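You operate a simulated robot arm through the tools that you are given. There is no shell and no other tool. Be economical: measure what you need, move in short steps, check, and stop when the job is done.

You are at the controls of a simulated robot arm. One attempt, no reset.

JOB
Test the green and purple cells on the orange meter and sort them.
Fine: under 3.5 V in the red tray, otherwise in the pink tray.

The check looks at the end state, three seconds after you hand in, the way a careful person would. Anything else that was tipped, shoved, dropped, spilled or broken makes it a failure.

ROBOT AND FRAMES
A 7-joint arm with a fingered hand on a trunk, on a base that drives. Base frame: it is fixed to the floor where the robot stands at the start and does not move with it; the origin is under the middle of the robot, x ahead of it, y to its left, z up. Readings come in m, degrees, newtons and seconds.
With the tool pointing down near the work surface it reaches from about 0.36 to 0.72 m from the robot's upright axis, wherever it stands. Its first joint turns from -69.0 to 172.0 degrees. Places, roughly: pocket of the orange meter [0.5, 0.1, 1]; red button on the orange meter [0.5, 0, 1]. Payload 3.4 kg.
Tool frame: the origin (TCP) lies between the finger pads and is the grasp point; the fingertips stand 0.025 m ahead of it; z points along the fingers, y is the line along which they close. Largest opening 0.088 m; the body of the gripper starts 0.029 m behind the TCP. The gripper is a hand of 5 fingers: y runs from the thumb to the fingers, the wrist lies at [-0.013, -0.097, -0.162] in the tool frame, and closing takes about 1.5 s.
Orientation is that of the tool frame in the base frame, as a unit quaternion [w, x, y, z]. With the fingers straight down and the wrist toward the robot, the tool's x, y and z point along [0, 1, 0], [1, 0, 0] and [0, 0, -1] of the base frame.

CONTROLS
- The arm moves only by the tool arm_command. Its argument "deltas" is a list of rows, each an object (a shift or turn left out is 0, a gripper value left out holds the last) with "slide": the shift along the base's x, y, z in m, a list of three; "delta_rot": the turn, a rotation vector about the base's x, y, z in degrees, a list of three; "grip": the opening, from 0 (shut) to 1 (fully open). In form: [{"slide": [x, y, z], "delta_rot": [wx, wy, wz], "grip": grip}, ...]. A call has 1 to 12 rows; each row is the pose to reach, as a shift and turn from the pose commanded when the call began. Each row takes 0.2 s and may step no farther than 0.05 m and 8.6 degrees from the row before; otherwise, or with a gripper value out of range, the whole call is refused. Where a pose cannot be reached the arm comes as near as it can. A force on the tool above 90 N (or 10 N above the force at the start of the call, whichever is more), or a blocked arm, ends the call early, and 0.2 s more pass. Each finger travels about 0.153 m/s and halts on what it meets, pressing with about 22 N; the grip force reading is that of the motor and also rises with nothing between the fingers. The clock runs only during rows and for 0.2 s after the last one: add rows that repeat a pose to give the fingers time. It gives the time, the measured TCP pose, the force on the tool (base axes), the opening and the grip force at its end, in the units of the frame above (readings bear some noise), with the torque about the TCP (base axes, N m) and any sound that the robot's microphone picked up, and new pictures: "show" is both (left out), scene, wrist or none.
- Cameras (640 x 400 px; columns grow to the right, rows downward): "scene" is now at [0.1398, -0.0072, 1.509]; the picture's right is [-0.08, -1.00, -0.00], its down [-0.43, 0.03, -0.90] and it looks along [0.90, -0.07, -0.43] (base axes); focal length 241 px, centre (320, 200). "wrist" rides on the gripper at [0.059, -0.079, -0.105] in the tool frame; the picture's right is [-0.73, 0.32, -0.61], its down [-0.62, -0.68, 0.38] and it looks along [-0.29, 0.66, 0.70] (tool axes); focal length 234 px, centre (320, 200). There is no depth. A picture from a camera that has moved, and an enlarged one, comes with that camera's place and axes in the base frame and with its lens.
- raise_lower(by): slides the trunk up (or, below 0, down) by that many m; the arm and the scene camera ride with it, the base frame stays. It gives what a move gives, with no picture.
- drive_base(legs): drives the robot by 1 to 6 legs, each [ahead, left, turn to the left] in m, m and degrees, along the robot's own axes; the way and the turn of a leg run together, so that a leg with both is an arc; at most 1.5 m and 180 degrees a leg. The arm and the cameras ride along, it lands a little off, and it stops where it bumps. It gives what a move gives, and a new picture of the scene camera.
- grasp_type(shape): the hand has 5 fingers and takes this shape, open, in about a second: jaw (thumb against the fingers, like two jaws); tri (thumb and two fingers); tip (a fingertip pinch); poke (one finger out to press); point (the index stretched); flat (the hand flat); cup (the hand cupped); fist (a fist). The gripper value then closes the fingers along that shape, each until it touches; the sizes above hold for jaw. It gives what a move gives, with no picture.
- pan_tilt(pan, tilt): turns the head with the scene camera to pan (to the left, within 86 degrees either way) and tilt (down, from -29 to 69), counted from straight ahead of the robot. It gives what a move gives, and a new picture of the scene camera.
- close_up(camera, box): a new picture of the part [left, top, right, bottom] of that camera's present view, enlarged. No time passes.
- sign_off(): hands the job in; it is judged then, once.

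Work in short steps. Places have to be worked out from the pictures, the camera data and where the tool is seen: move nearer, look again, correct. Check each grasp and each placing, and mend what went wrong. You have 120 turns and 260 pictures in all, those below and enlarged ones among them. Open the gripper and draw the arm clear of the work before you hand the job in, unless the task says otherwise; then end with one line.

The tools are called after "Request:" as a command line: name --argument value ..., lists and objects as JSON in quotes. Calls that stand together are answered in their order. arm_command: Moves the arm, as the interface text tells. Its arguments: {"type":"object","properties":{"deltas":{"type":"array","items":{"type":"object","properties":{"slide":{"type":"array","items":{"type":"number"}},"delta_rot":{"type":"array","items":{"type":"number"}},"grip":{"type":"number"}}}},"show":{"type":"string","enum":["both","scene","wrist","none"]}},"required":["deltas"]} The other tools are called the same way: raise_lower (by) slides the trunk up or down; grasp_type (shape) gives the hand a shape; drive_base (legs) drives the base; pan_tilt (pan, tilt) turns the head that bears the scene camera; close_up (camera, box) takes an enlarged picture of a part of a camera's view; sign_off () hands the job in.

At the start:

```text
clock: 0.0
ee_pos: [0.3586, -0.1289, 1.3885]
orientation: [0.0, 0.708, 0.706, 0.002]
ft_force: [1.0, 1.1, 0.4]
wrist_torque: [0.03, 0.0, 0.04]
width: 0.0875
grasp_force: 0.1
shape: jaw
trunk travel left (down, up): [-0.75, 0.19]
robot x, y, heading: [-0.0, -0.0006, 0.1]
head pan, tilt: [-4.6, 25.4]
```

scene: 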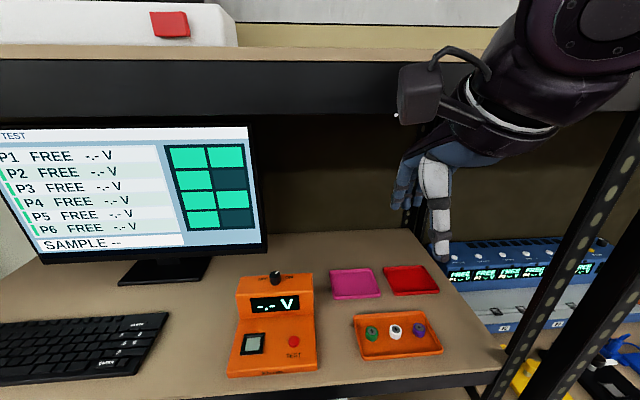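
wrist: 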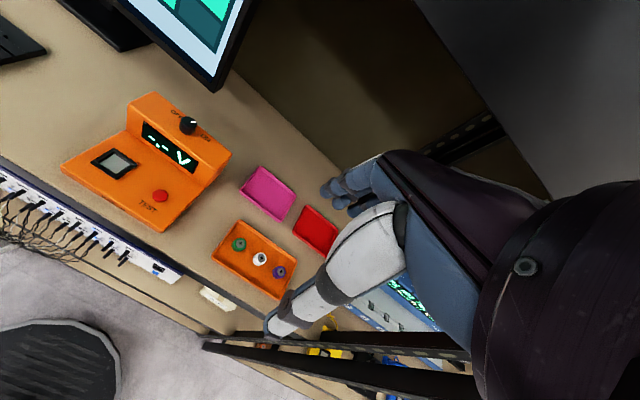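

The scene shows the orange meter, the orange holder with green, white and purple cells, and the pink and red trays. I'll enlarge the meter and the holder.

Request:
close_up --camera "scene" --box '[220, 260, 340, 385]'

Request:
close_up --camera "scene" --box '[320, 255, 460, 370]'

Request:
close_up --camera "wrist" --box '[200, 160, 350, 310]'

```text
3.20 times, centred on (280, 322) of scene
camera zoom: at [0.1398, -0.0072, 1.509], right [-0.08, -1.0, 0.0], down [-0.43, 0.03, -0.9], along [0.9, -0.07, -0.43], focal length 772 px, centre (448, -192)
```

zoom: 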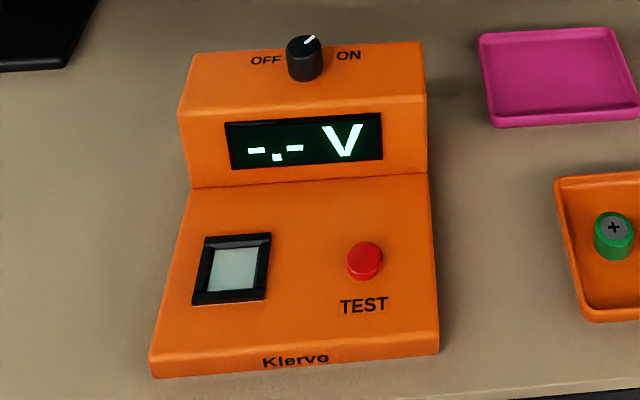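

```text
3.48 times, centred on (390, 312) of scene
camera zoom: at [0.1398, -0.0072, 1.509], right [-0.08, -1.0, 0.0], down [-0.43, 0.03, -0.9], along [0.9, -0.07, -0.43], focal length 839 px, centre (76, -191)
```

zoom: 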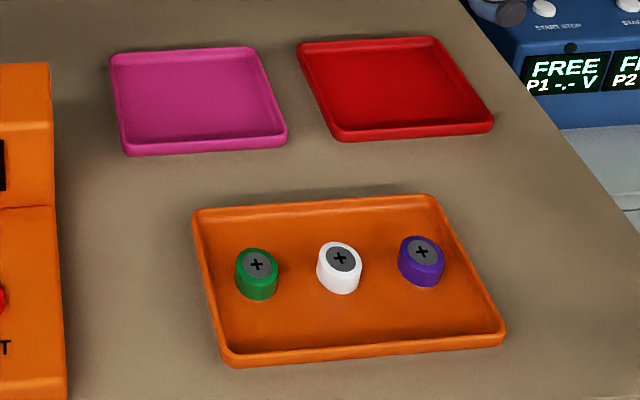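

```text
2.67 times, centred on (275, 235) of wrist
camera zoom: at [0.2786, -0.0718, 1.4945], right [0.32, -0.73, 0.61], down [-0.68, -0.62, -0.39], along [0.66, -0.29, -0.69], focal length 624 px, centre (440, 107)
```

zoom: 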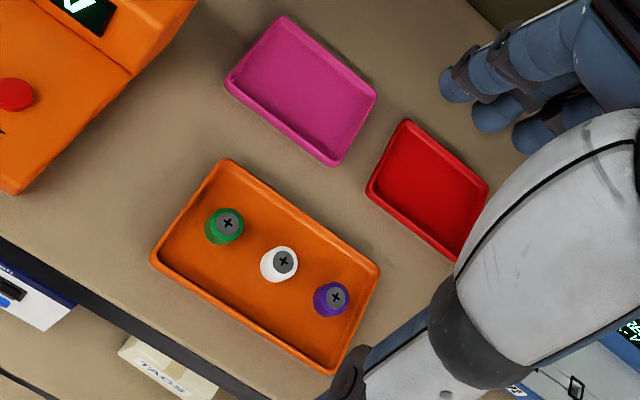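

Triangulating both views puts the green cell top near (0.491, -0.151, 1.012), white near y=-0.208 and purple near y=-0.263. They stand about 56 mm apart and 28 mm wide, so I try the narrow fingertip shape and look at it.

Request:
grasp_type --shape "tip"

Request:
arm_command --deltas '[{"slide": [0.02, 0, -0.04]}, {"slide": [0.04, 0, -0.08]}, {"slide": [0.06, 0, -0.12]}, {"slide": [0.08, 0, -0.16]}, {"slide": [0.1, 0, -0.19]}, {"slide": [0.1, 0, -0.19]}]'

```text
clock: 0.9
ee_pos: [0.3592, -0.1308, 1.389]
orientation: [0.0, 0.708, 0.706, 0.002]
ft_force: [-1.0, -0.6, -0.9]
wrist_torque: [-0.04, 0.0, -0.01]
width: 0.0882
grasp_force: 0.1
shape: tip
trunk travel left (down, up): [-0.75, 0.19]
robot x, y, heading: [-0.0002, 0.0024, 0.1]
head pan, tilt: [-4.6, 25.4]
```

```text
clock: 2.3
ee_pos: [0.4592, -0.1308, 1.1973]
orientation: [0.0, 0.708, 0.707, 0.002]
ft_force: [-0.7, 0.0, -0.1]
wrist_torque: [-0.01, -0.01, 0.0]
width: 0.0879
grasp_force: 0.0
shape: tip
trunk travel left (down, up): [-0.75, 0.19]
robot x, y, heading: [0.0025, -0.0023, -0.0]
head pan, tilt: [-4.6, 25.4]
camera scene: at [0.1385, -0.0072, 1.5091], right [-0.08, -1.0, 0.0], down [-0.43, 0.03, -0.9], along [0.9, -0.07, -0.43], focal length 241 px, centre (320, 200)
camera wrist: at [0.38, -0.0718, 1.3041], right [0.32, -0.73, 0.61], down [-0.68, -0.62, -0.39], along [0.66, -0.29, -0.69], focal length 234 px, centre (320, 200)
```

scene: 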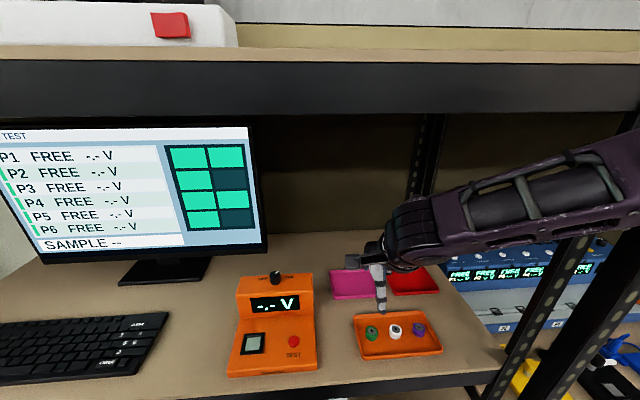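
wrist: 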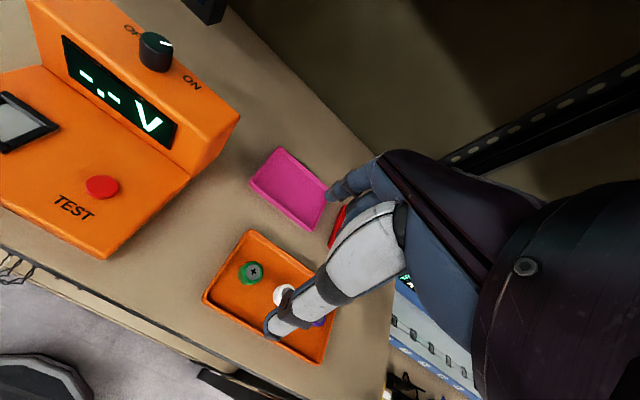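

The hand is over the tray. I close the fingers in the air to see where the fingertips meet in this shape.

Request:
arm_command --deltas '[{"grip": 0.3}, {"grip": 0.3}, {"grip": 0.3}, {"grip": 0.3}, {"grip": 0.3}, {"grip": 0.3}]'

Request:
close_up --camera "wrist" --box '[200, 140, 440, 360]'

Request:
close_up --camera "scene" --box '[330, 220, 450, 370]'

```text
clock: 3.7
ee_pos: [0.4601, -0.1305, 1.1989]
orientation: [0.0, 0.708, 0.706, 0.002]
ft_force: [0.5, -1.4, -0.1]
wrist_torque: [-0.04, 0.01, 0.0]
width: 0.0269
grasp_force: 0.0
shape: tip
trunk travel left (down, up): [-0.75, 0.19]
robot x, y, heading: [0.0023, -0.0005, -0.1]
head pan, tilt: [-4.6, 25.4]
camera scene: at [0.1399, -0.0072, 1.509], right [-0.08, -1.0, 0.0], down [-0.43, 0.03, -0.9], along [0.9, -0.07, -0.43], focal length 241 px, centre (320, 200)
camera wrist: at [0.381, -0.0718, 1.304], right [0.32, -0.73, 0.61], down [-0.68, -0.62, -0.39], along [0.66, -0.29, -0.69], focal length 234 px, centre (320, 200)
```

scene: 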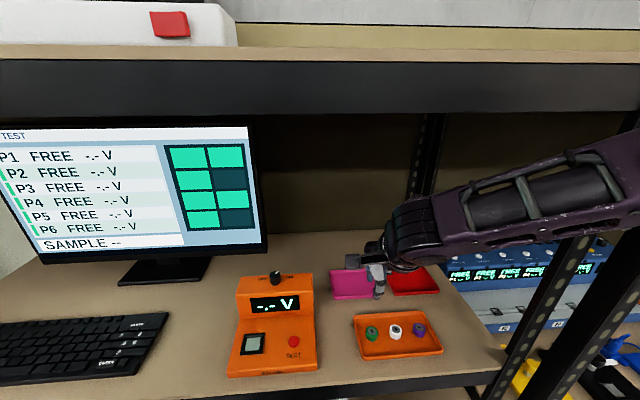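
wrist: 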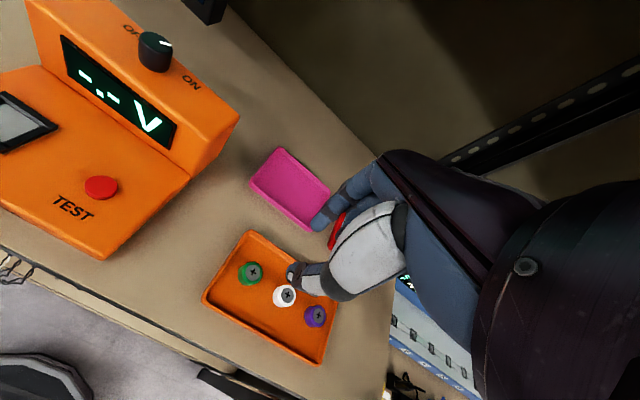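

```text
1.82 times, centred on (320, 250) of wrist
camera zoom: at [0.381, -0.0718, 1.304], right [0.32, -0.73, 0.61], down [-0.68, -0.62, -0.39], along [0.66, -0.29, -0.69], focal length 426 px, centre (320, 109)
```

zoom: 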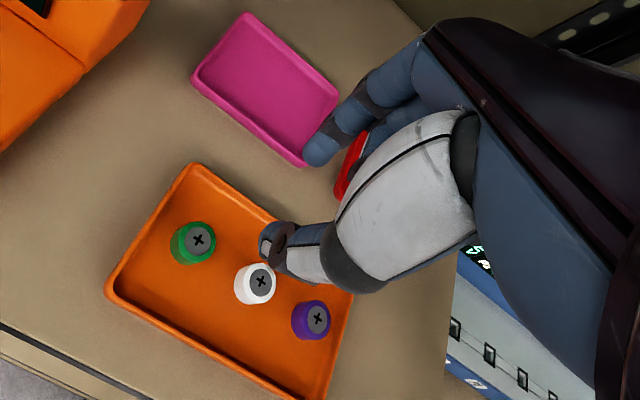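

```text
2.67 times, centred on (390, 295) of scene
camera zoom: at [0.1399, -0.0072, 1.509], right [-0.08, -1.0, 0.0], down [-0.43, 0.03, -0.9], along [0.9, -0.07, -0.43], focal length 643 px, centre (133, -53)
```

zoom: 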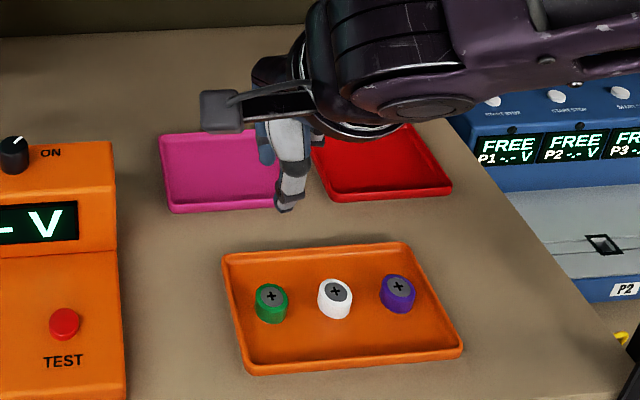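

The measured frame matches the picture (thumb tip where predicted). I open to about 40 mm and go above the green cell at z≈1.09.

Request:
arm_command --deltas '[{"slide": [0.015, -0.01, -0.03], "grip": 0.45}, {"slide": [0.032, -0.021, -0.06], "grip": 0.45}, {"slide": [0.032, -0.021, -0.09], "grip": 0.45}, {"slide": [0.032, -0.021, -0.108], "grip": 0.45}, {"slide": [0.032, -0.021, -0.108], "grip": 0.45}]'

Request:
close_up --camera "wrist" --box '[160, 160, 400, 400]'

Request:
close_up --camera "scene" --box '[330, 240, 450, 370]'

```text
clock: 4.9
ee_pos: [0.4913, -0.1514, 1.0916]
orientation: [0.0, 0.707, 0.707, 0.002]
ft_force: [0.1, 0.6, -0.3]
wrist_torque: [-0.03, 0.0, 0.01]
width: 0.0394
grasp_force: 0.1
shape: tip
trunk travel left (down, up): [-0.75, 0.19]
robot x, y, heading: [0.0009, -0.0027, 0.1]
head pan, tilt: [-4.6, 25.4]
camera scene: at [0.1395, -0.007, 1.509], right [-0.08, -1.0, 0.0], down [-0.43, 0.03, -0.9], along [0.9, -0.07, -0.43], focal length 241 px, centre (320, 200)
camera wrist: at [0.4119, -0.0934, 1.1971], right [0.32, -0.73, 0.61], down [-0.68, -0.62, -0.39], along [0.66, -0.29, -0.69], focal length 234 px, centre (320, 200)
```

scene: 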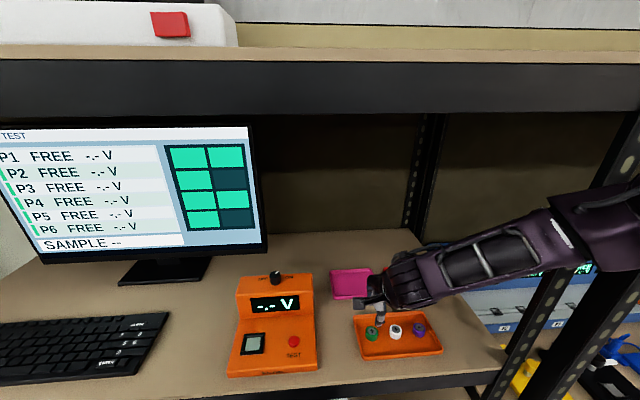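
wrist: 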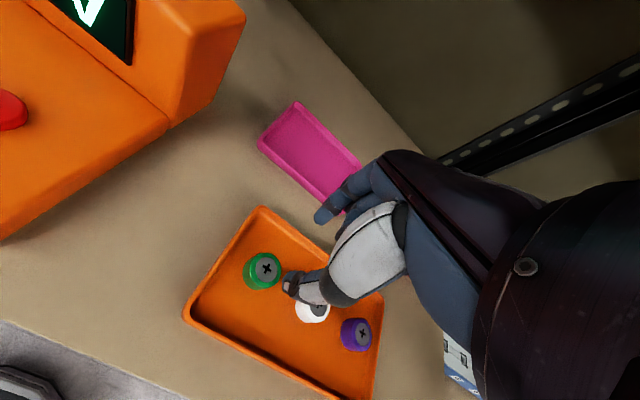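

```text
1.67 times, centred on (280, 280) of wrist
camera zoom: at [0.4119, -0.0934, 1.1971], right [0.32, -0.73, 0.61], down [-0.68, -0.62, -0.39], along [0.66, -0.29, -0.69], focal length 390 px, centre (387, 67)
```

zoom: 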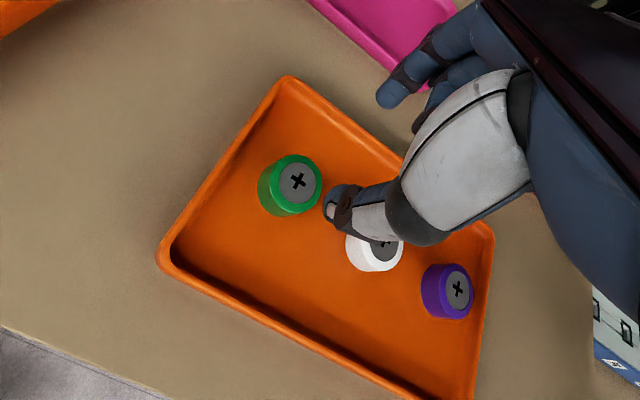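

```text
3.08 times, centred on (390, 305) of scene
camera zoom: at [0.1395, -0.007, 1.509], right [-0.08, -1.0, 0.0], down [-0.43, 0.03, -0.9], along [0.9, -0.07, -0.43], focal length 742 px, centre (105, -123)
```

zoom: 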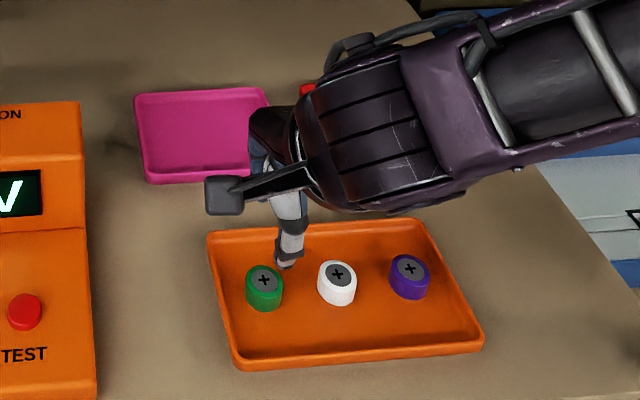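

The wrist view puts green at (0.489, -0.152), with thumb and index straddling it in line. I descend to TCP z≈1.025.

Request:
arm_command --deltas '[{"slide": [-0.001, 0, -0.03]}, {"slide": [-0.001, -0.001, -0.05]}, {"slide": [-0.001, -0.001, -0.06]}, {"slide": [-0.001, -0.001, -0.066]}, {"slide": [-0.001, -0.001, -0.066]}]'

Request:
close_up --camera "wrist" --box '[200, 180, 400, 350]'

Request:
close_up --camera "scene" --box '[345, 270, 445, 360]'

```text
clock: 6.1
ee_pos: [0.4805, -0.1454, 1.0368]
orientation: [0.008, 0.707, 0.708, 0.011]
ft_force: [-12.0, -0.1, 75.2]
wrist_torque: [-0.09, 1.27, -0.14]
width: 0.034
grasp_force: 22.0
shape: tip
trunk travel left (down, up): [-0.75, 0.19]
robot x, y, heading: [-0.0001, 0.001, 0.1]
head pan, tilt: [-4.6, 25.4]
camera scene: at [0.123, -0.0034, 1.5113], right [-0.08, -1.0, 0.0], down [-0.42, 0.03, -0.91], along [0.91, -0.07, -0.42], focal length 241 px, centre (320, 200)
camera wrist: at [0.3983, -0.0896, 1.141], right [0.31, -0.73, 0.61], down [-0.67, -0.62, -0.4], along [0.68, -0.29, -0.68], focal length 234 px, centre (320, 200)
```

scene: 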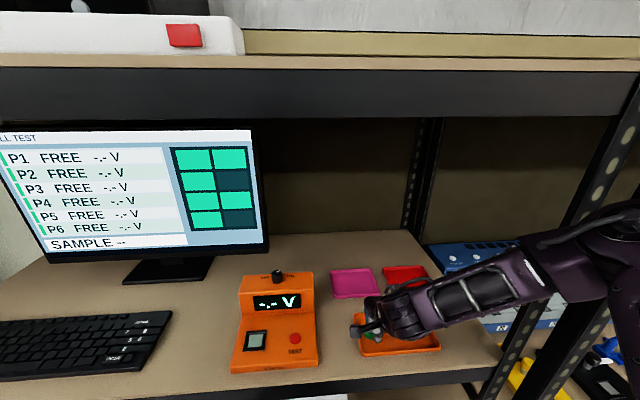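
wrist: 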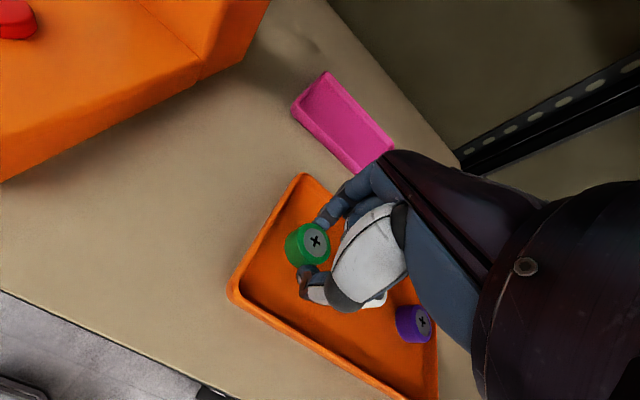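

```text
2.35 times, centred on (300, 265) of wrist
camera zoom: at [0.3983, -0.0896, 1.141], right [0.31, -0.73, 0.61], down [-0.67, -0.62, -0.4], along [0.68, -0.29, -0.68], focal length 551 px, centre (367, 47)
```

zoom: 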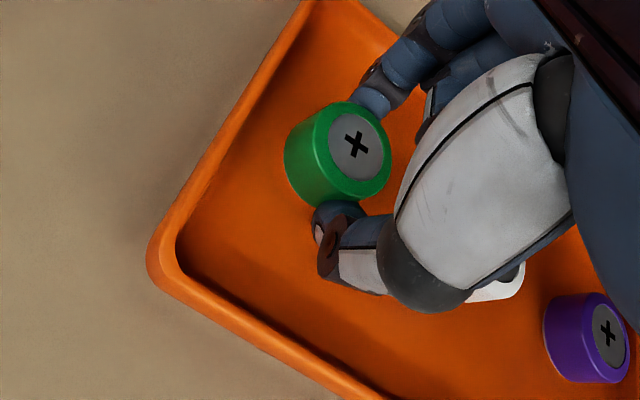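

```text
4.44 times, centred on (395, 315) of scene
camera zoom: at [0.123, -0.0034, 1.5113], right [-0.08, -1.0, 0.0], down [-0.42, 0.03, -0.91], along [0.91, -0.07, -0.42], focal length 1072 px, centre (-13, -311)
```

zoom: 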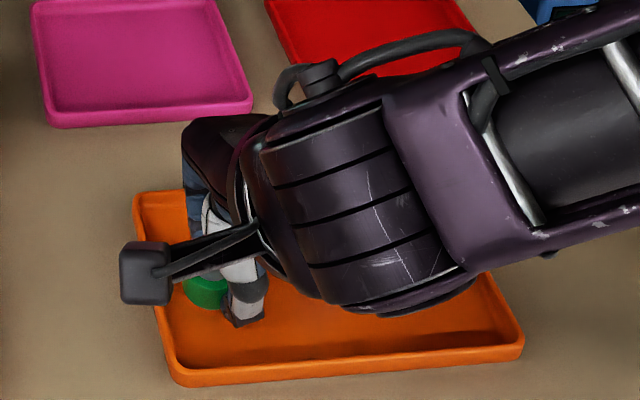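

Force reads 75 N upward: something is bottoming before the planned depth. I raise back 25 mm at once and look.

Request:
arm_command --deltas '[{"slide": [0, 0, 0.015]}, {"slide": [0, 0, 0.03]}, {"slide": [0, 0, 0.045]}, {"slide": [0, 0, 0.045]}]'

Request:
close_up --camera "wrist" --box '[200, 180, 440, 370]'

Request:
close_up --camera "scene" --box '[345, 270, 445, 360]'

```text
clock: 7.1
ee_pos: [0.4889, -0.1527, 1.0651]
orientation: [0.0, 0.708, 0.707, 0.001]
ft_force: [1.0, -0.3, -0.5]
wrist_torque: [0.0, -0.02, 0.04]
width: 0.0281
grasp_force: 22.3
shape: tip
trunk travel left (down, up): [-0.75, 0.19]
robot x, y, heading: [0.0002, -0.0036, 0.0]
head pan, tilt: [-4.6, 25.4]
camera scene: at [0.1415, -0.0079, 1.5087], right [-0.08, -1.0, 0.0], down [-0.43, 0.04, -0.9], along [0.9, -0.07, -0.43], focal length 241 px, centre (320, 200)
camera wrist: at [0.4101, -0.0944, 1.1722], right [0.32, -0.73, 0.61], down [-0.68, -0.62, -0.38], along [0.66, -0.29, -0.7], focal length 234 px, centre (320, 200)
```

scene: 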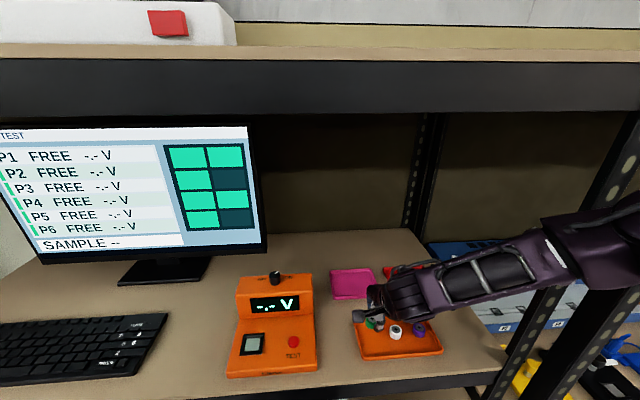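
wrist: 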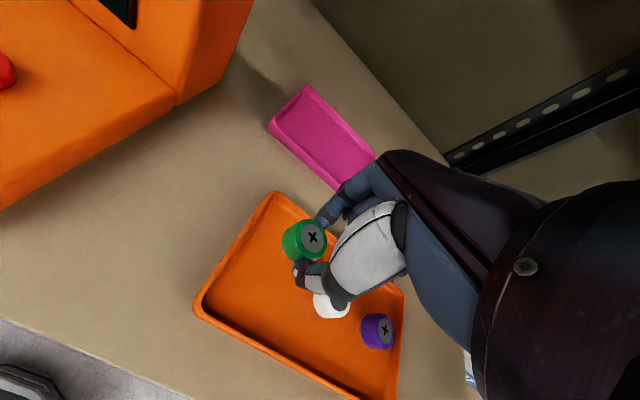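

```text
2.11 times, centred on (320, 275) of wrist
camera zoom: at [0.4101, -0.0944, 1.1722], right [0.32, -0.73, 0.61], down [-0.68, -0.62, -0.38], along [0.66, -0.29, -0.7], focal length 493 px, centre (320, 42)
```

zoom: 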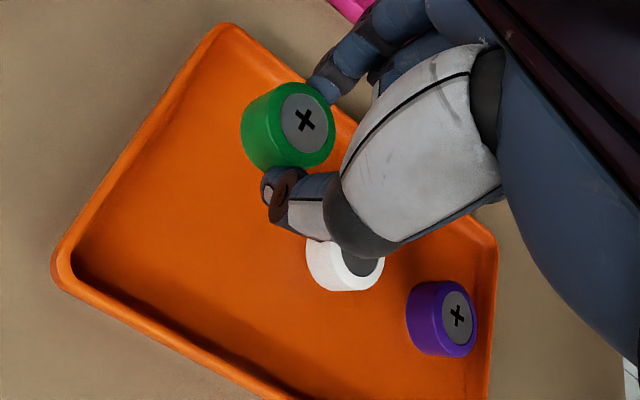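

```text
4.44 times, centred on (395, 315) of scene
camera zoom: at [0.1415, -0.0079, 1.5087], right [-0.08, -1.0, 0.0], down [-0.43, 0.04, -0.9], along [0.9, -0.07, -0.43], focal length 1072 px, centre (-13, -311)
```

zoom: 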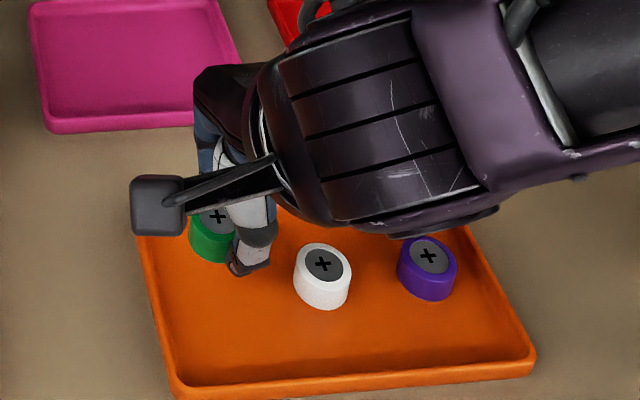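

The green cell is actually already pinched (width 28 mm, 22 N), a bit off-centre and flush with the fingertips; the tray floor must be at z≈1.012, with cell tops near 1.031. I set it down again gently and open to regrip higher and centred.

Request:
arm_command --deltas '[{"slide": [0, 0, -0.014]}, {"slide": [0, 0, -0.024]}, {"slide": [0, 0, -0.027]}, {"slide": [0, 0, -0.027], "grip": 0.5}, {"slide": [0, 0, -0.027], "grip": 0.5}, {"slide": [0, 0, -0.027], "grip": 0.5}, {"slide": [0, 0, -0.022], "grip": 0.5}, {"slide": [0, 0, -0.02], "grip": 0.5}]'

Request:
close_up --camera "wrist" --box '[200, 180, 440, 370]'

Request:
close_up --camera "scene" --box '[345, 270, 445, 360]'

```text
clock: 8.9
ee_pos: [0.4896, -0.1531, 1.0482]
orientation: [0.0, 0.707, 0.707, 0.001]
ft_force: [0.0, -0.5, -0.4]
wrist_torque: [-0.05, 0.0, 0.0]
width: 0.0439
grasp_force: 0.0
shape: tip
trunk travel left (down, up): [-0.75, 0.19]
robot x, y, heading: [0.0008, -0.0001, -0.0]
head pan, tilt: [-4.6, 25.4]
camera scene: at [0.1399, -0.0072, 1.509], right [-0.08, -1.0, 0.0], down [-0.43, 0.03, -0.9], along [0.9, -0.07, -0.43], focal length 241 px, centre (320, 200)
camera wrist: at [0.41, -0.0949, 1.1544], right [0.32, -0.73, 0.61], down [-0.68, -0.62, -0.39], along [0.66, -0.29, -0.7], focal length 234 px, centre (320, 200)
```

scene: 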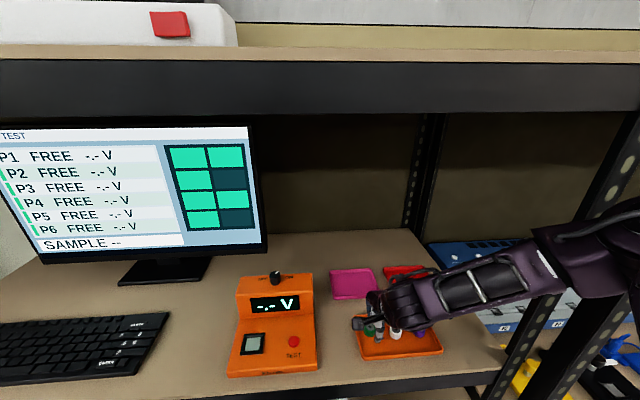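
wrist: 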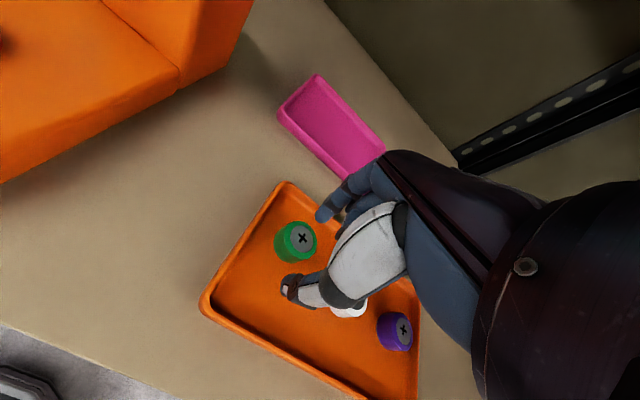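

```text
2.11 times, centred on (320, 275) of wrist
camera zoom: at [0.41, -0.0949, 1.1544], right [0.32, -0.73, 0.61], down [-0.68, -0.62, -0.39], along [0.66, -0.29, -0.7], focal length 493 px, centre (320, 42)
```

zoom: 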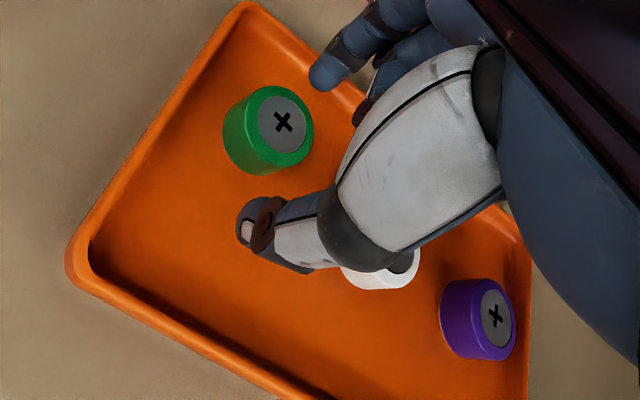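

```text
4.44 times, centred on (395, 315) of scene
camera zoom: at [0.1399, -0.0072, 1.509], right [-0.08, -1.0, 0.0], down [-0.43, 0.03, -0.9], along [0.9, -0.07, -0.43], focal length 1072 px, centre (-13, -311)
```

zoom: 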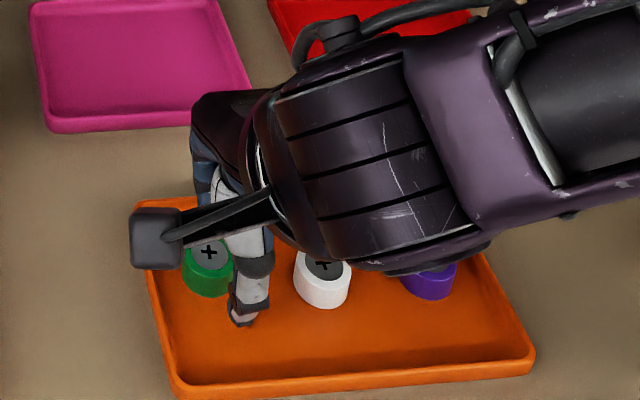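

The cell is about 7 mm to +y of the finger line, at (0.490, -0.146). I shift +7 mm in y and close at this height (tips ≈9 mm above the floor).

Request:
arm_command --deltas '[{"slide": [0, 0.004, 0]}, {"slide": [0, 0.007, 0]}, {"slide": [0, 0.007, -0.003]}, {"slide": [0, 0.007, -0.003], "grip": 0.2}, {"slide": [0, 0.007, -0.003], "grip": 0.2}, {"slide": [0, 0.007, -0.003], "grip": 0.2}, {"slide": [0, 0.007, -0.003], "grip": 0.1}, {"slide": [0, 0.007, 0.007], "grip": 0.1}, {"slide": [0, 0.007, 0.027], "grip": 0.1}]'

Request:
close_up --camera "wrist" --box '[200, 180, 440, 370]'

```text
clock: 10.9
ee_pos: [0.4886, -0.1453, 1.0764]
orientation: [-0.001, 0.707, 0.707, 0.002]
ft_force: [0.3, -0.6, 0.0]
wrist_torque: [0.01, 0.04, 0.0]
width: 0.0199
grasp_force: 22.6
shape: tip
trunk travel left (down, up): [-0.75, 0.19]
robot x, y, heading: [-0.0002, -0.0001, 0.0]
head pan, tilt: [-4.6, 25.4]
camera scene: at [0.1393, -0.0069, 1.509], right [-0.08, -1.0, 0.0], down [-0.43, 0.03, -0.9], along [0.9, -0.07, -0.43], focal length 241 px, centre (320, 200)
camera wrist: at [0.4094, -0.0877, 1.1817], right [0.32, -0.73, 0.61], down [-0.68, -0.62, -0.39], along [0.66, -0.29, -0.69], focal length 234 px, centre (320, 200)
```

scene: 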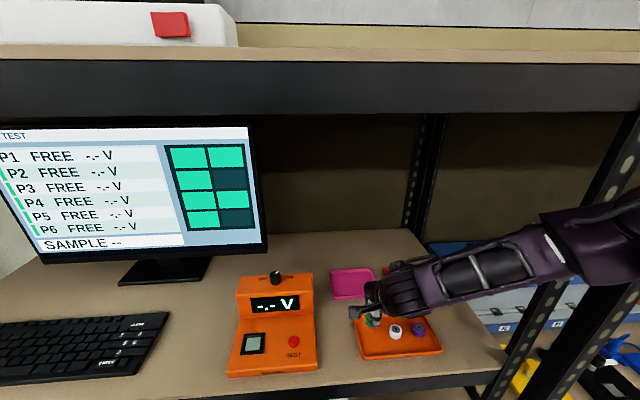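
wrist: 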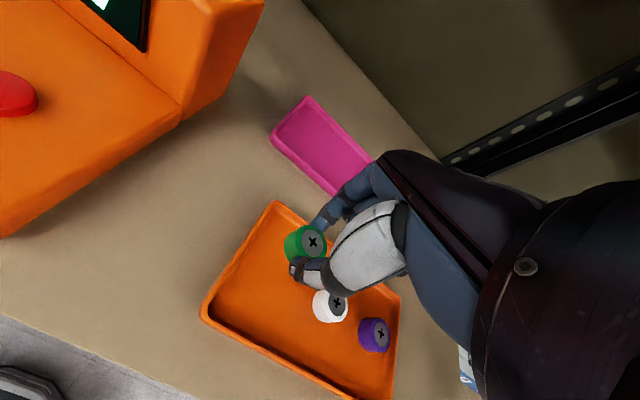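

```text
2.11 times, centred on (320, 275) of wrist
camera zoom: at [0.4094, -0.0877, 1.1817], right [0.32, -0.73, 0.61], down [-0.68, -0.62, -0.39], along [0.66, -0.29, -0.69], focal length 493 px, centre (320, 42)
```

zoom: 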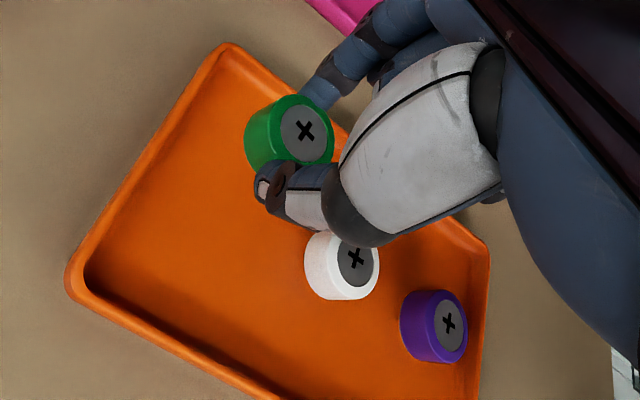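

The green cell is lifted, upright, its bottom about 33 mm below the TCP. I raise and carry it over toward the meter's pocket, staying high.

Request:
arm_command --deltas '[{"slide": [0, 0, 0.045]}, {"slide": [0, 0, 0.085]}, {"slide": [0, 0.045, 0.085]}, {"slide": [0, 0.09, 0.085]}, {"slide": [0, 0.135, 0.085]}, {"slide": [0, 0.18, 0.085]}, {"slide": [-0.01, 0.22, 0.085]}, {"slide": [-0.018, 0.25, 0.085]}, {"slide": [-0.018, 0.25, 0.085]}]'

Request:
close_up --camera "wrist" --box '[160, 160, 400, 400]'

Request:
close_up --camera "scene" --box '[220, 250, 340, 385]'

```text
clock: 12.9
ee_pos: [0.4643, -0.0392, 1.1713]
orientation: [0.0, 0.707, 0.707, 0.001]
ft_force: [0.6, 0.1, -1.3]
wrist_torque: [0.01, 0.01, -0.01]
width: 0.0197
grasp_force: 21.9
shape: tip
out of reach, approached as far as the arm can: row 5, 6, 7, 8, 9
trunk travel left (down, up): [-0.75, 0.19]
robot x, y, heading: [0.0004, -0.0012, 0.2]
head pan, tilt: [-4.6, 25.4]
camera scene: at [0.1403, -0.0072, 1.509], right [-0.08, -1.0, 0.0], down [-0.43, 0.03, -0.9], along [0.9, -0.07, -0.43], focal length 241 px, centre (320, 200)
camera wrist: at [0.3842, 0.0199, 1.2779], right [0.32, -0.73, 0.61], down [-0.68, -0.62, -0.39], along [0.66, -0.29, -0.7], focal length 234 px, centre (320, 200)
```

scene: 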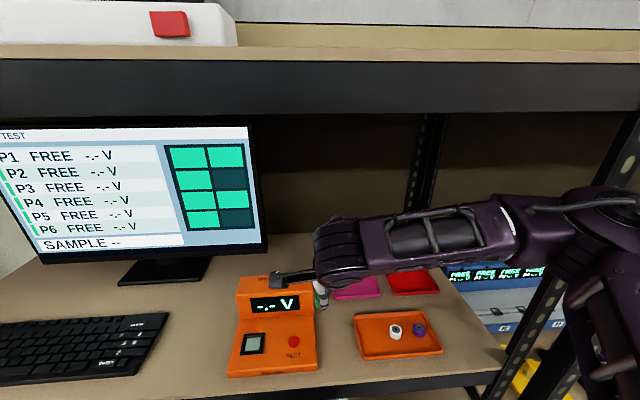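
wrist: 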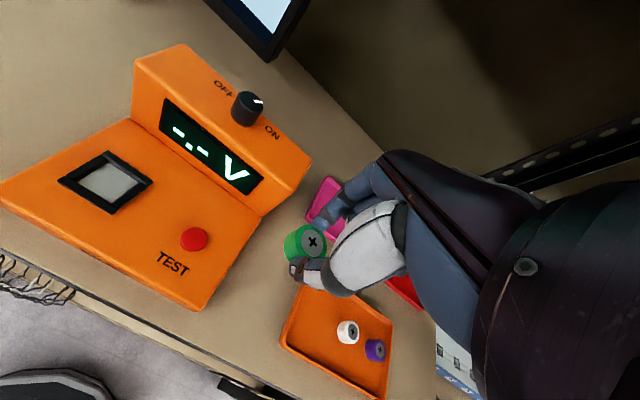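

```text
1.67 times, centred on (280, 280) of wrist
camera zoom: at [0.3842, 0.0199, 1.2779], right [0.32, -0.73, 0.61], down [-0.68, -0.62, -0.39], along [0.66, -0.29, -0.7], focal length 390 px, centre (387, 67)
```

zoom: 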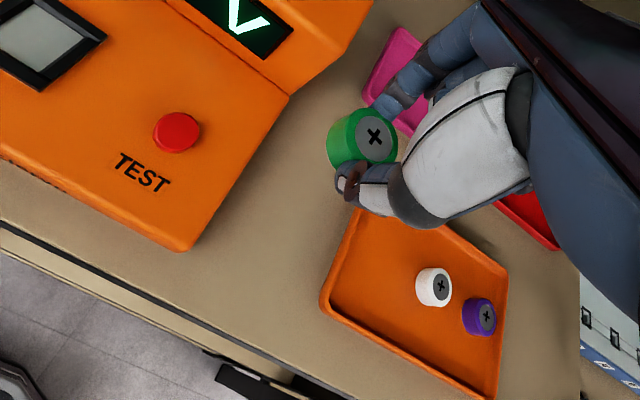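

```text
2.96 times, centred on (280, 318) of scene
camera zoom: at [0.1403, -0.0072, 1.509], right [-0.08, -1.0, 0.0], down [-0.43, 0.03, -0.9], along [0.9, -0.07, -0.43], focal length 714 px, centre (438, -148)
```

zoom: 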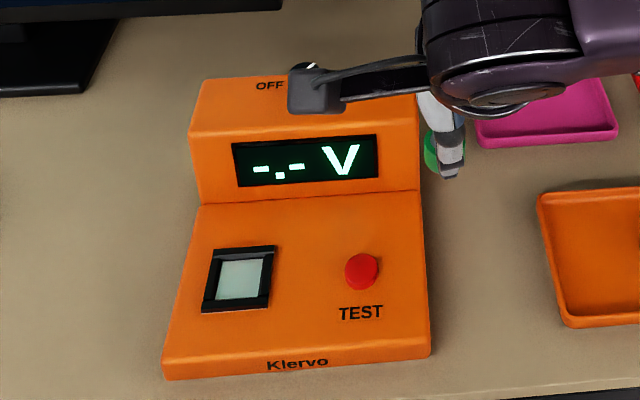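

With this orientation the right arm cannot reach that far left, so I drive the base left. Triangulation gives the pocket at about (0.467, 0.104, 1.035) and the button at (0.468, 0.020, 1.03).

Request:
drive_base --legs '[[0, 0.25, 0]]'

```text
clock: 14.7
ee_pos: [0.4631, 0.2056, 1.1712]
orientation: [0.001, 0.706, 0.709, 0.001]
ft_force: [0.2, 1.1, -1.1]
wrist_torque: [0.02, -0.02, 0.0]
width: 0.0199
grasp_force: 22.0
shape: tip
trunk travel left (down, up): [-0.75, 0.19]
robot x, y, heading: [0.0007, 0.2378, 0.3]
head pan, tilt: [-4.6, 25.4]
camera scene: at [0.1393, 0.2349, 1.509], right [-0.07, -1.0, 0.0], down [-0.43, 0.03, -0.9], along [0.9, -0.07, -0.43], focal length 241 px, centre (320, 200)
```

scene: 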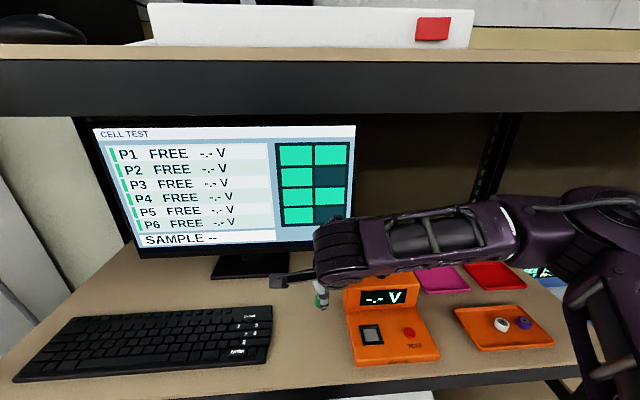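

The robot landed at y≈0.238. I step toward the pocket in y and check how the command tracks the measured pose.

Request:
arm_command --deltas '[{"slide": [0, -0.03, 0]}, {"slide": [0.002, -0.06, 0]}, {"slide": [0.002, -0.06, 0]}]'

Request:
close_up --camera "wrist" --box '[160, 160, 400, 400]'

```text
clock: 15.5
ee_pos: [0.4666, 0.1453, 1.1719]
orientation: [0.0, 0.705, 0.71, 0.001]
ft_force: [0.2, 0.3, -0.3]
wrist_torque: [-0.02, -0.04, 0.0]
width: 0.0197
grasp_force: 22.4
shape: tip
trunk travel left (down, up): [-0.75, 0.19]
robot x, y, heading: [-0.0009, 0.2418, 0.3]
head pan, tilt: [-4.6, 25.4]
camera scene: at [0.1399, 0.2363, 1.5089], right [-0.07, -1.0, 0.0], down [-0.43, 0.03, -0.9], along [0.9, -0.07, -0.43], focal length 241 px, centre (320, 200)
camera wrist: at [0.3864, 0.2043, 1.2777], right [0.33, -0.72, 0.61], down [-0.68, -0.63, -0.39], along [0.66, -0.28, -0.7], focal length 234 px, centre (320, 200)
```

scene: 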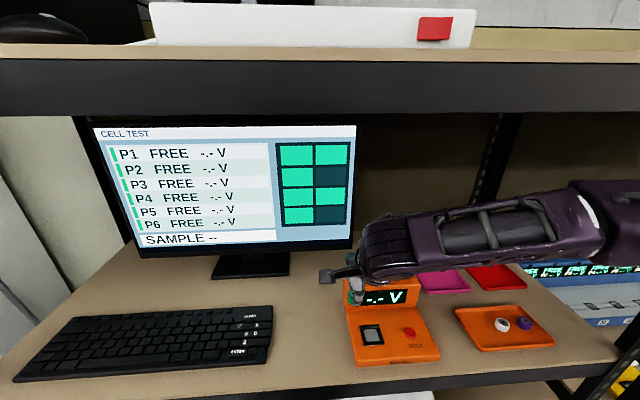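
wrist: 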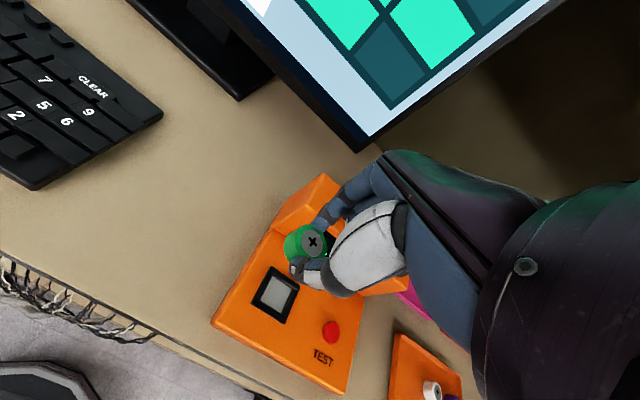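

```text
1.67 times, centred on (280, 280) of wrist
camera zoom: at [0.3864, 0.2043, 1.2777], right [0.33, -0.72, 0.61], down [-0.68, -0.63, -0.39], along [0.66, -0.28, -0.7], focal length 390 px, centre (387, 67)
```

zoom: 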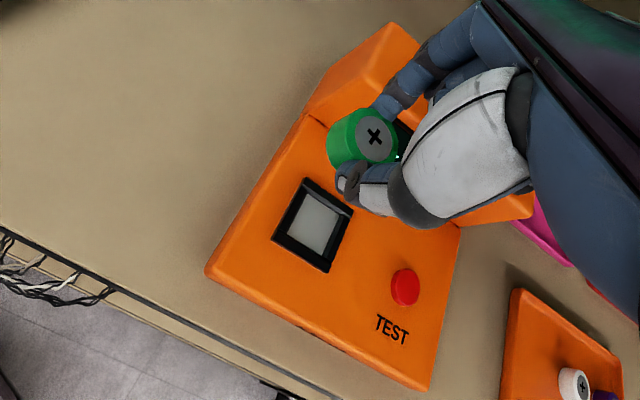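

Command tracks. The pocket fixes at (0.465, 0.104). I'll enlarge it to judge depth and clearance.

Request:
close_up --camera "wrist" --box '[220, 220, 350, 350]'

Request:
close_up --camera "scene" --box '[330, 270, 450, 370]'

```text
3.08 times, centred on (285, 285) of wrist
camera zoom: at [0.3864, 0.2043, 1.2777], right [0.33, -0.72, 0.61], down [-0.68, -0.63, -0.39], along [0.66, -0.28, -0.7], focal length 720 px, centre (428, -62)
```

zoom: 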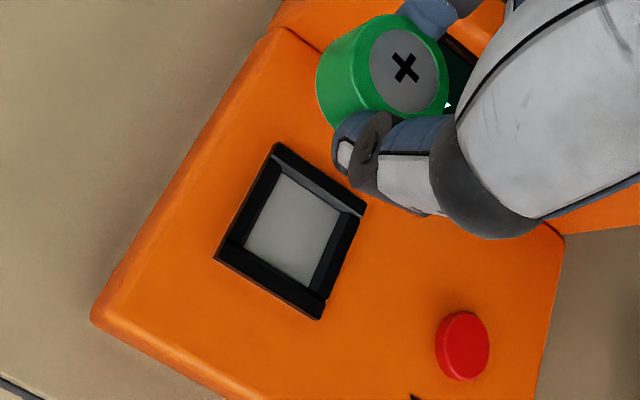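

```text
4.00 times, centred on (390, 320) of scene
camera zoom: at [0.1399, 0.2363, 1.5089], right [-0.07, -1.0, 0.0], down [-0.43, 0.03, -0.9], along [0.9, -0.07, -0.43], focal length 965 px, centre (40, -280)
```

zoom: 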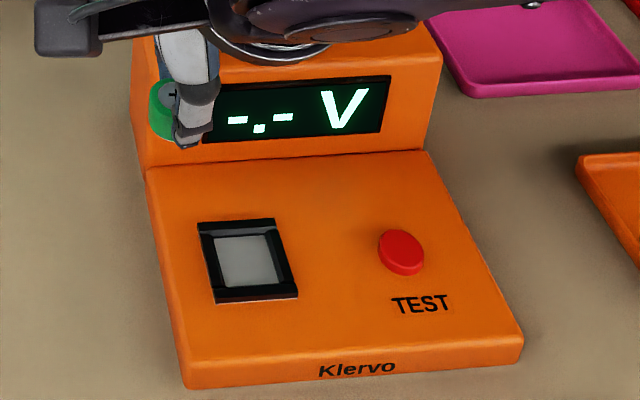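

The rim is a low black frame around the pad; the held cell sits about 4 mm to +y of the TCP. I go to TCP (0.468, 0.099, 1.087) above the pocket and look.

Request:
arm_command --deltas '[{"slide": [0.001, -0.023, -0.02]}, {"slide": [0.0015, -0.046, -0.045]}, {"slide": [0.0015, -0.046, -0.07]}, {"slide": [0.0015, -0.046, -0.085]}, {"slide": [0.0015, -0.046, -0.085]}]'

Request:
close_up --camera "wrist" --box '[220, 190, 380, 330]'

Request:
close_up --camera "scene" --box '[330, 260, 450, 370]'

```text
clock: 16.7
ee_pos: [0.4678, 0.1007, 1.0861]
orientation: [0.0, 0.705, 0.709, 0.001]
ft_force: [0.9, 0.8, -0.7]
wrist_torque: [-0.01, -0.01, -0.01]
width: 0.0198
grasp_force: 22.3
shape: tip
trunk travel left (down, up): [-0.75, 0.19]
robot x, y, heading: [-0.0003, 0.2478, 0.5]
head pan, tilt: [-4.6, 25.4]
camera scene: at [0.139, 0.2351, 1.509], right [-0.07, -1.0, 0.0], down [-0.43, 0.03, -0.9], along [0.9, -0.07, -0.43], focal length 241 px, centre (320, 200)
camera wrist: at [0.3872, 0.1574, 1.1927], right [0.33, -0.73, 0.61], down [-0.68, -0.63, -0.39], along [0.66, -0.28, -0.7], focal length 234 px, centre (320, 200)
```

scene: 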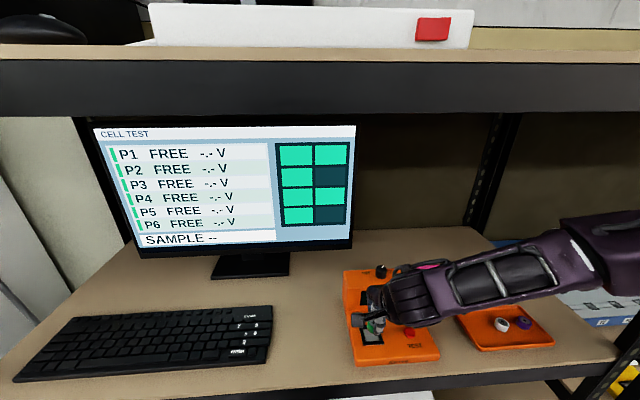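
wrist: 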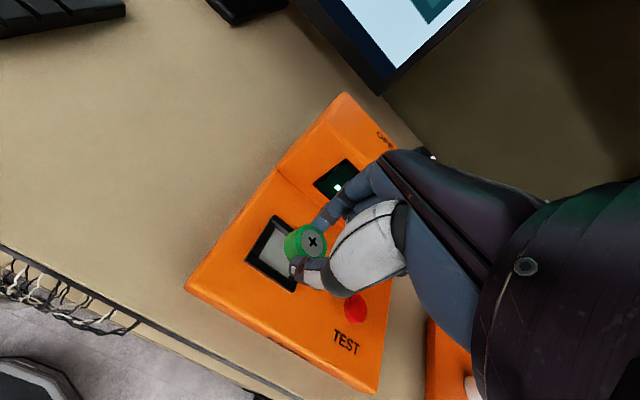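

```text
2.86 times, centred on (300, 260) of wrist
camera zoom: at [0.3872, 0.1574, 1.1927], right [0.33, -0.73, 0.61], down [-0.68, -0.63, -0.39], along [0.66, -0.28, -0.7], focal length 669 px, centre (377, 29)
```

zoom: 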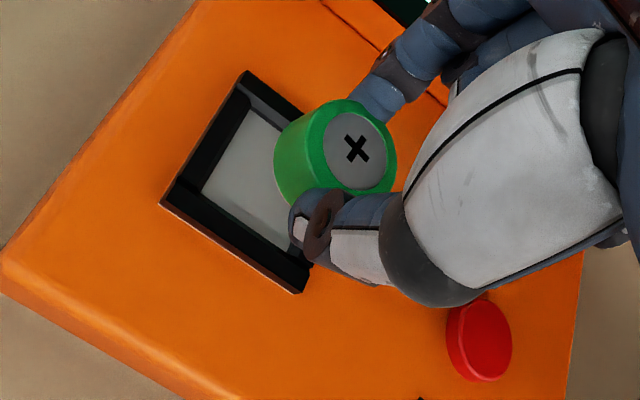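

```text
3.64 times, centred on (390, 315) of scene
camera zoom: at [0.139, 0.2351, 1.509], right [-0.07, -1.0, 0.0], down [-0.43, 0.03, -0.9], along [0.9, -0.07, -0.43], focal length 877 px, centre (66, -218)
```

zoom: 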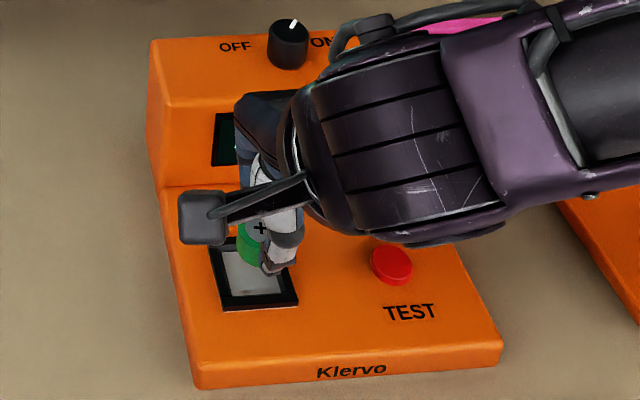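

Both views say the cell needs about -2.5 mm in x and +2 mm in y. I correct and descend to TCP z≈1.072.

Request:
arm_command --deltas '[{"slide": [-0.0025, 0.002, 0]}, {"slide": [-0.0025, 0.002, -0.006]}, {"slide": [-0.0025, 0.002, -0.011]}, {"slide": [-0.0025, 0.002, -0.014]}, {"slide": [-0.0025, 0.002, -0.014]}]'

Request:
close_up --camera "wrist" --box '[220, 190, 380, 330]'

Request:
close_up --camera "scene" --box '[330, 260, 450, 370]'

```text
clock: 17.9
ee_pos: [0.4643, 0.1017, 1.0728]
orientation: [0.0, 0.706, 0.709, 0.001]
ft_force: [0.1, -0.1, -0.7]
wrist_torque: [0.02, 0.01, 0.0]
width: 0.0202
grasp_force: 22.0
shape: tip
trunk travel left (down, up): [-0.75, 0.19]
robot x, y, heading: [-0.0002, 0.2428, 0.2]
head pan, tilt: [-4.6, 25.4]
camera scene: at [0.1392, 0.2352, 1.509], right [-0.07, -1.0, 0.0], down [-0.43, 0.03, -0.9], along [0.9, -0.07, -0.43], focal length 241 px, centre (320, 200)
camera wrist: at [0.385, 0.1596, 1.1793], right [0.33, -0.73, 0.61], down [-0.68, -0.63, -0.39], along [0.66, -0.28, -0.7], focal length 234 px, centre (320, 200)
```

scene: 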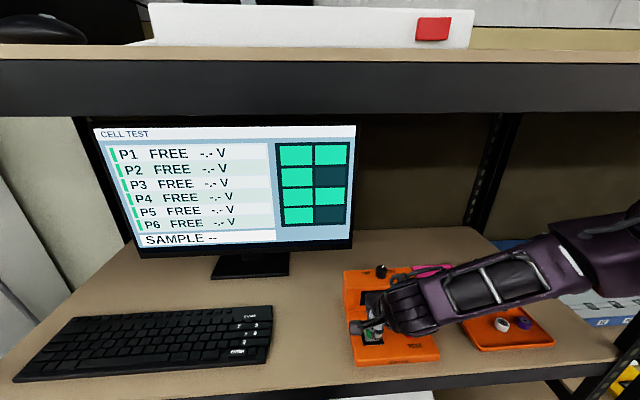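
wrist: 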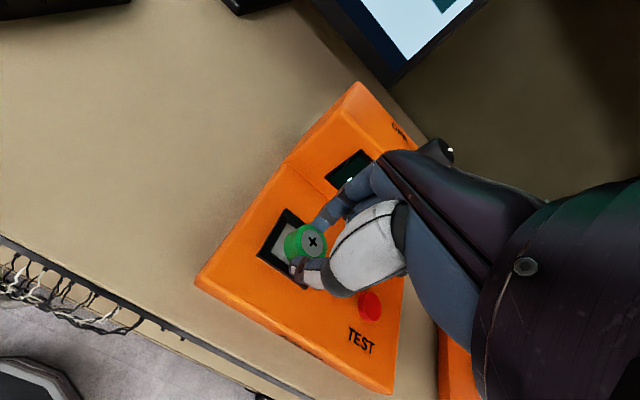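

```text
2.86 times, centred on (300, 260) of wrist
camera zoom: at [0.385, 0.1596, 1.1793], right [0.33, -0.73, 0.61], down [-0.68, -0.63, -0.39], along [0.66, -0.28, -0.7], focal length 669 px, centre (377, 29)
```

zoom: 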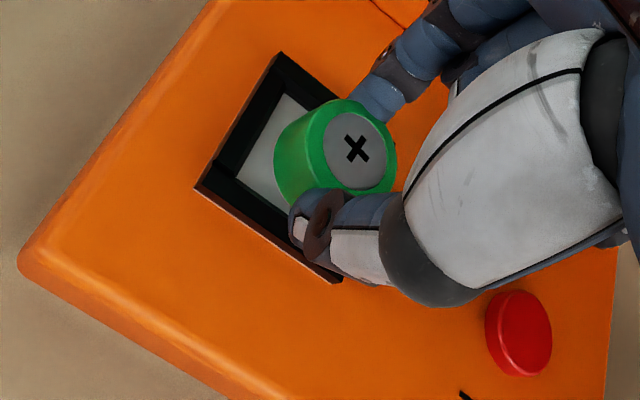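

```text
3.64 times, centred on (390, 315) of scene
camera zoom: at [0.1392, 0.2352, 1.509], right [-0.07, -1.0, 0.0], down [-0.43, 0.03, -0.9], along [0.9, -0.07, -0.43], focal length 877 px, centre (66, -218)
```

zoom: 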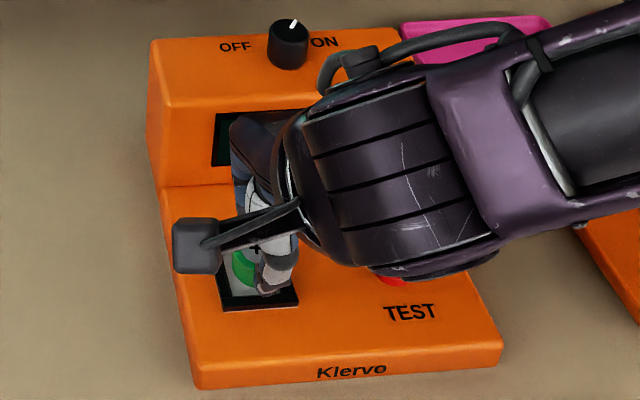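

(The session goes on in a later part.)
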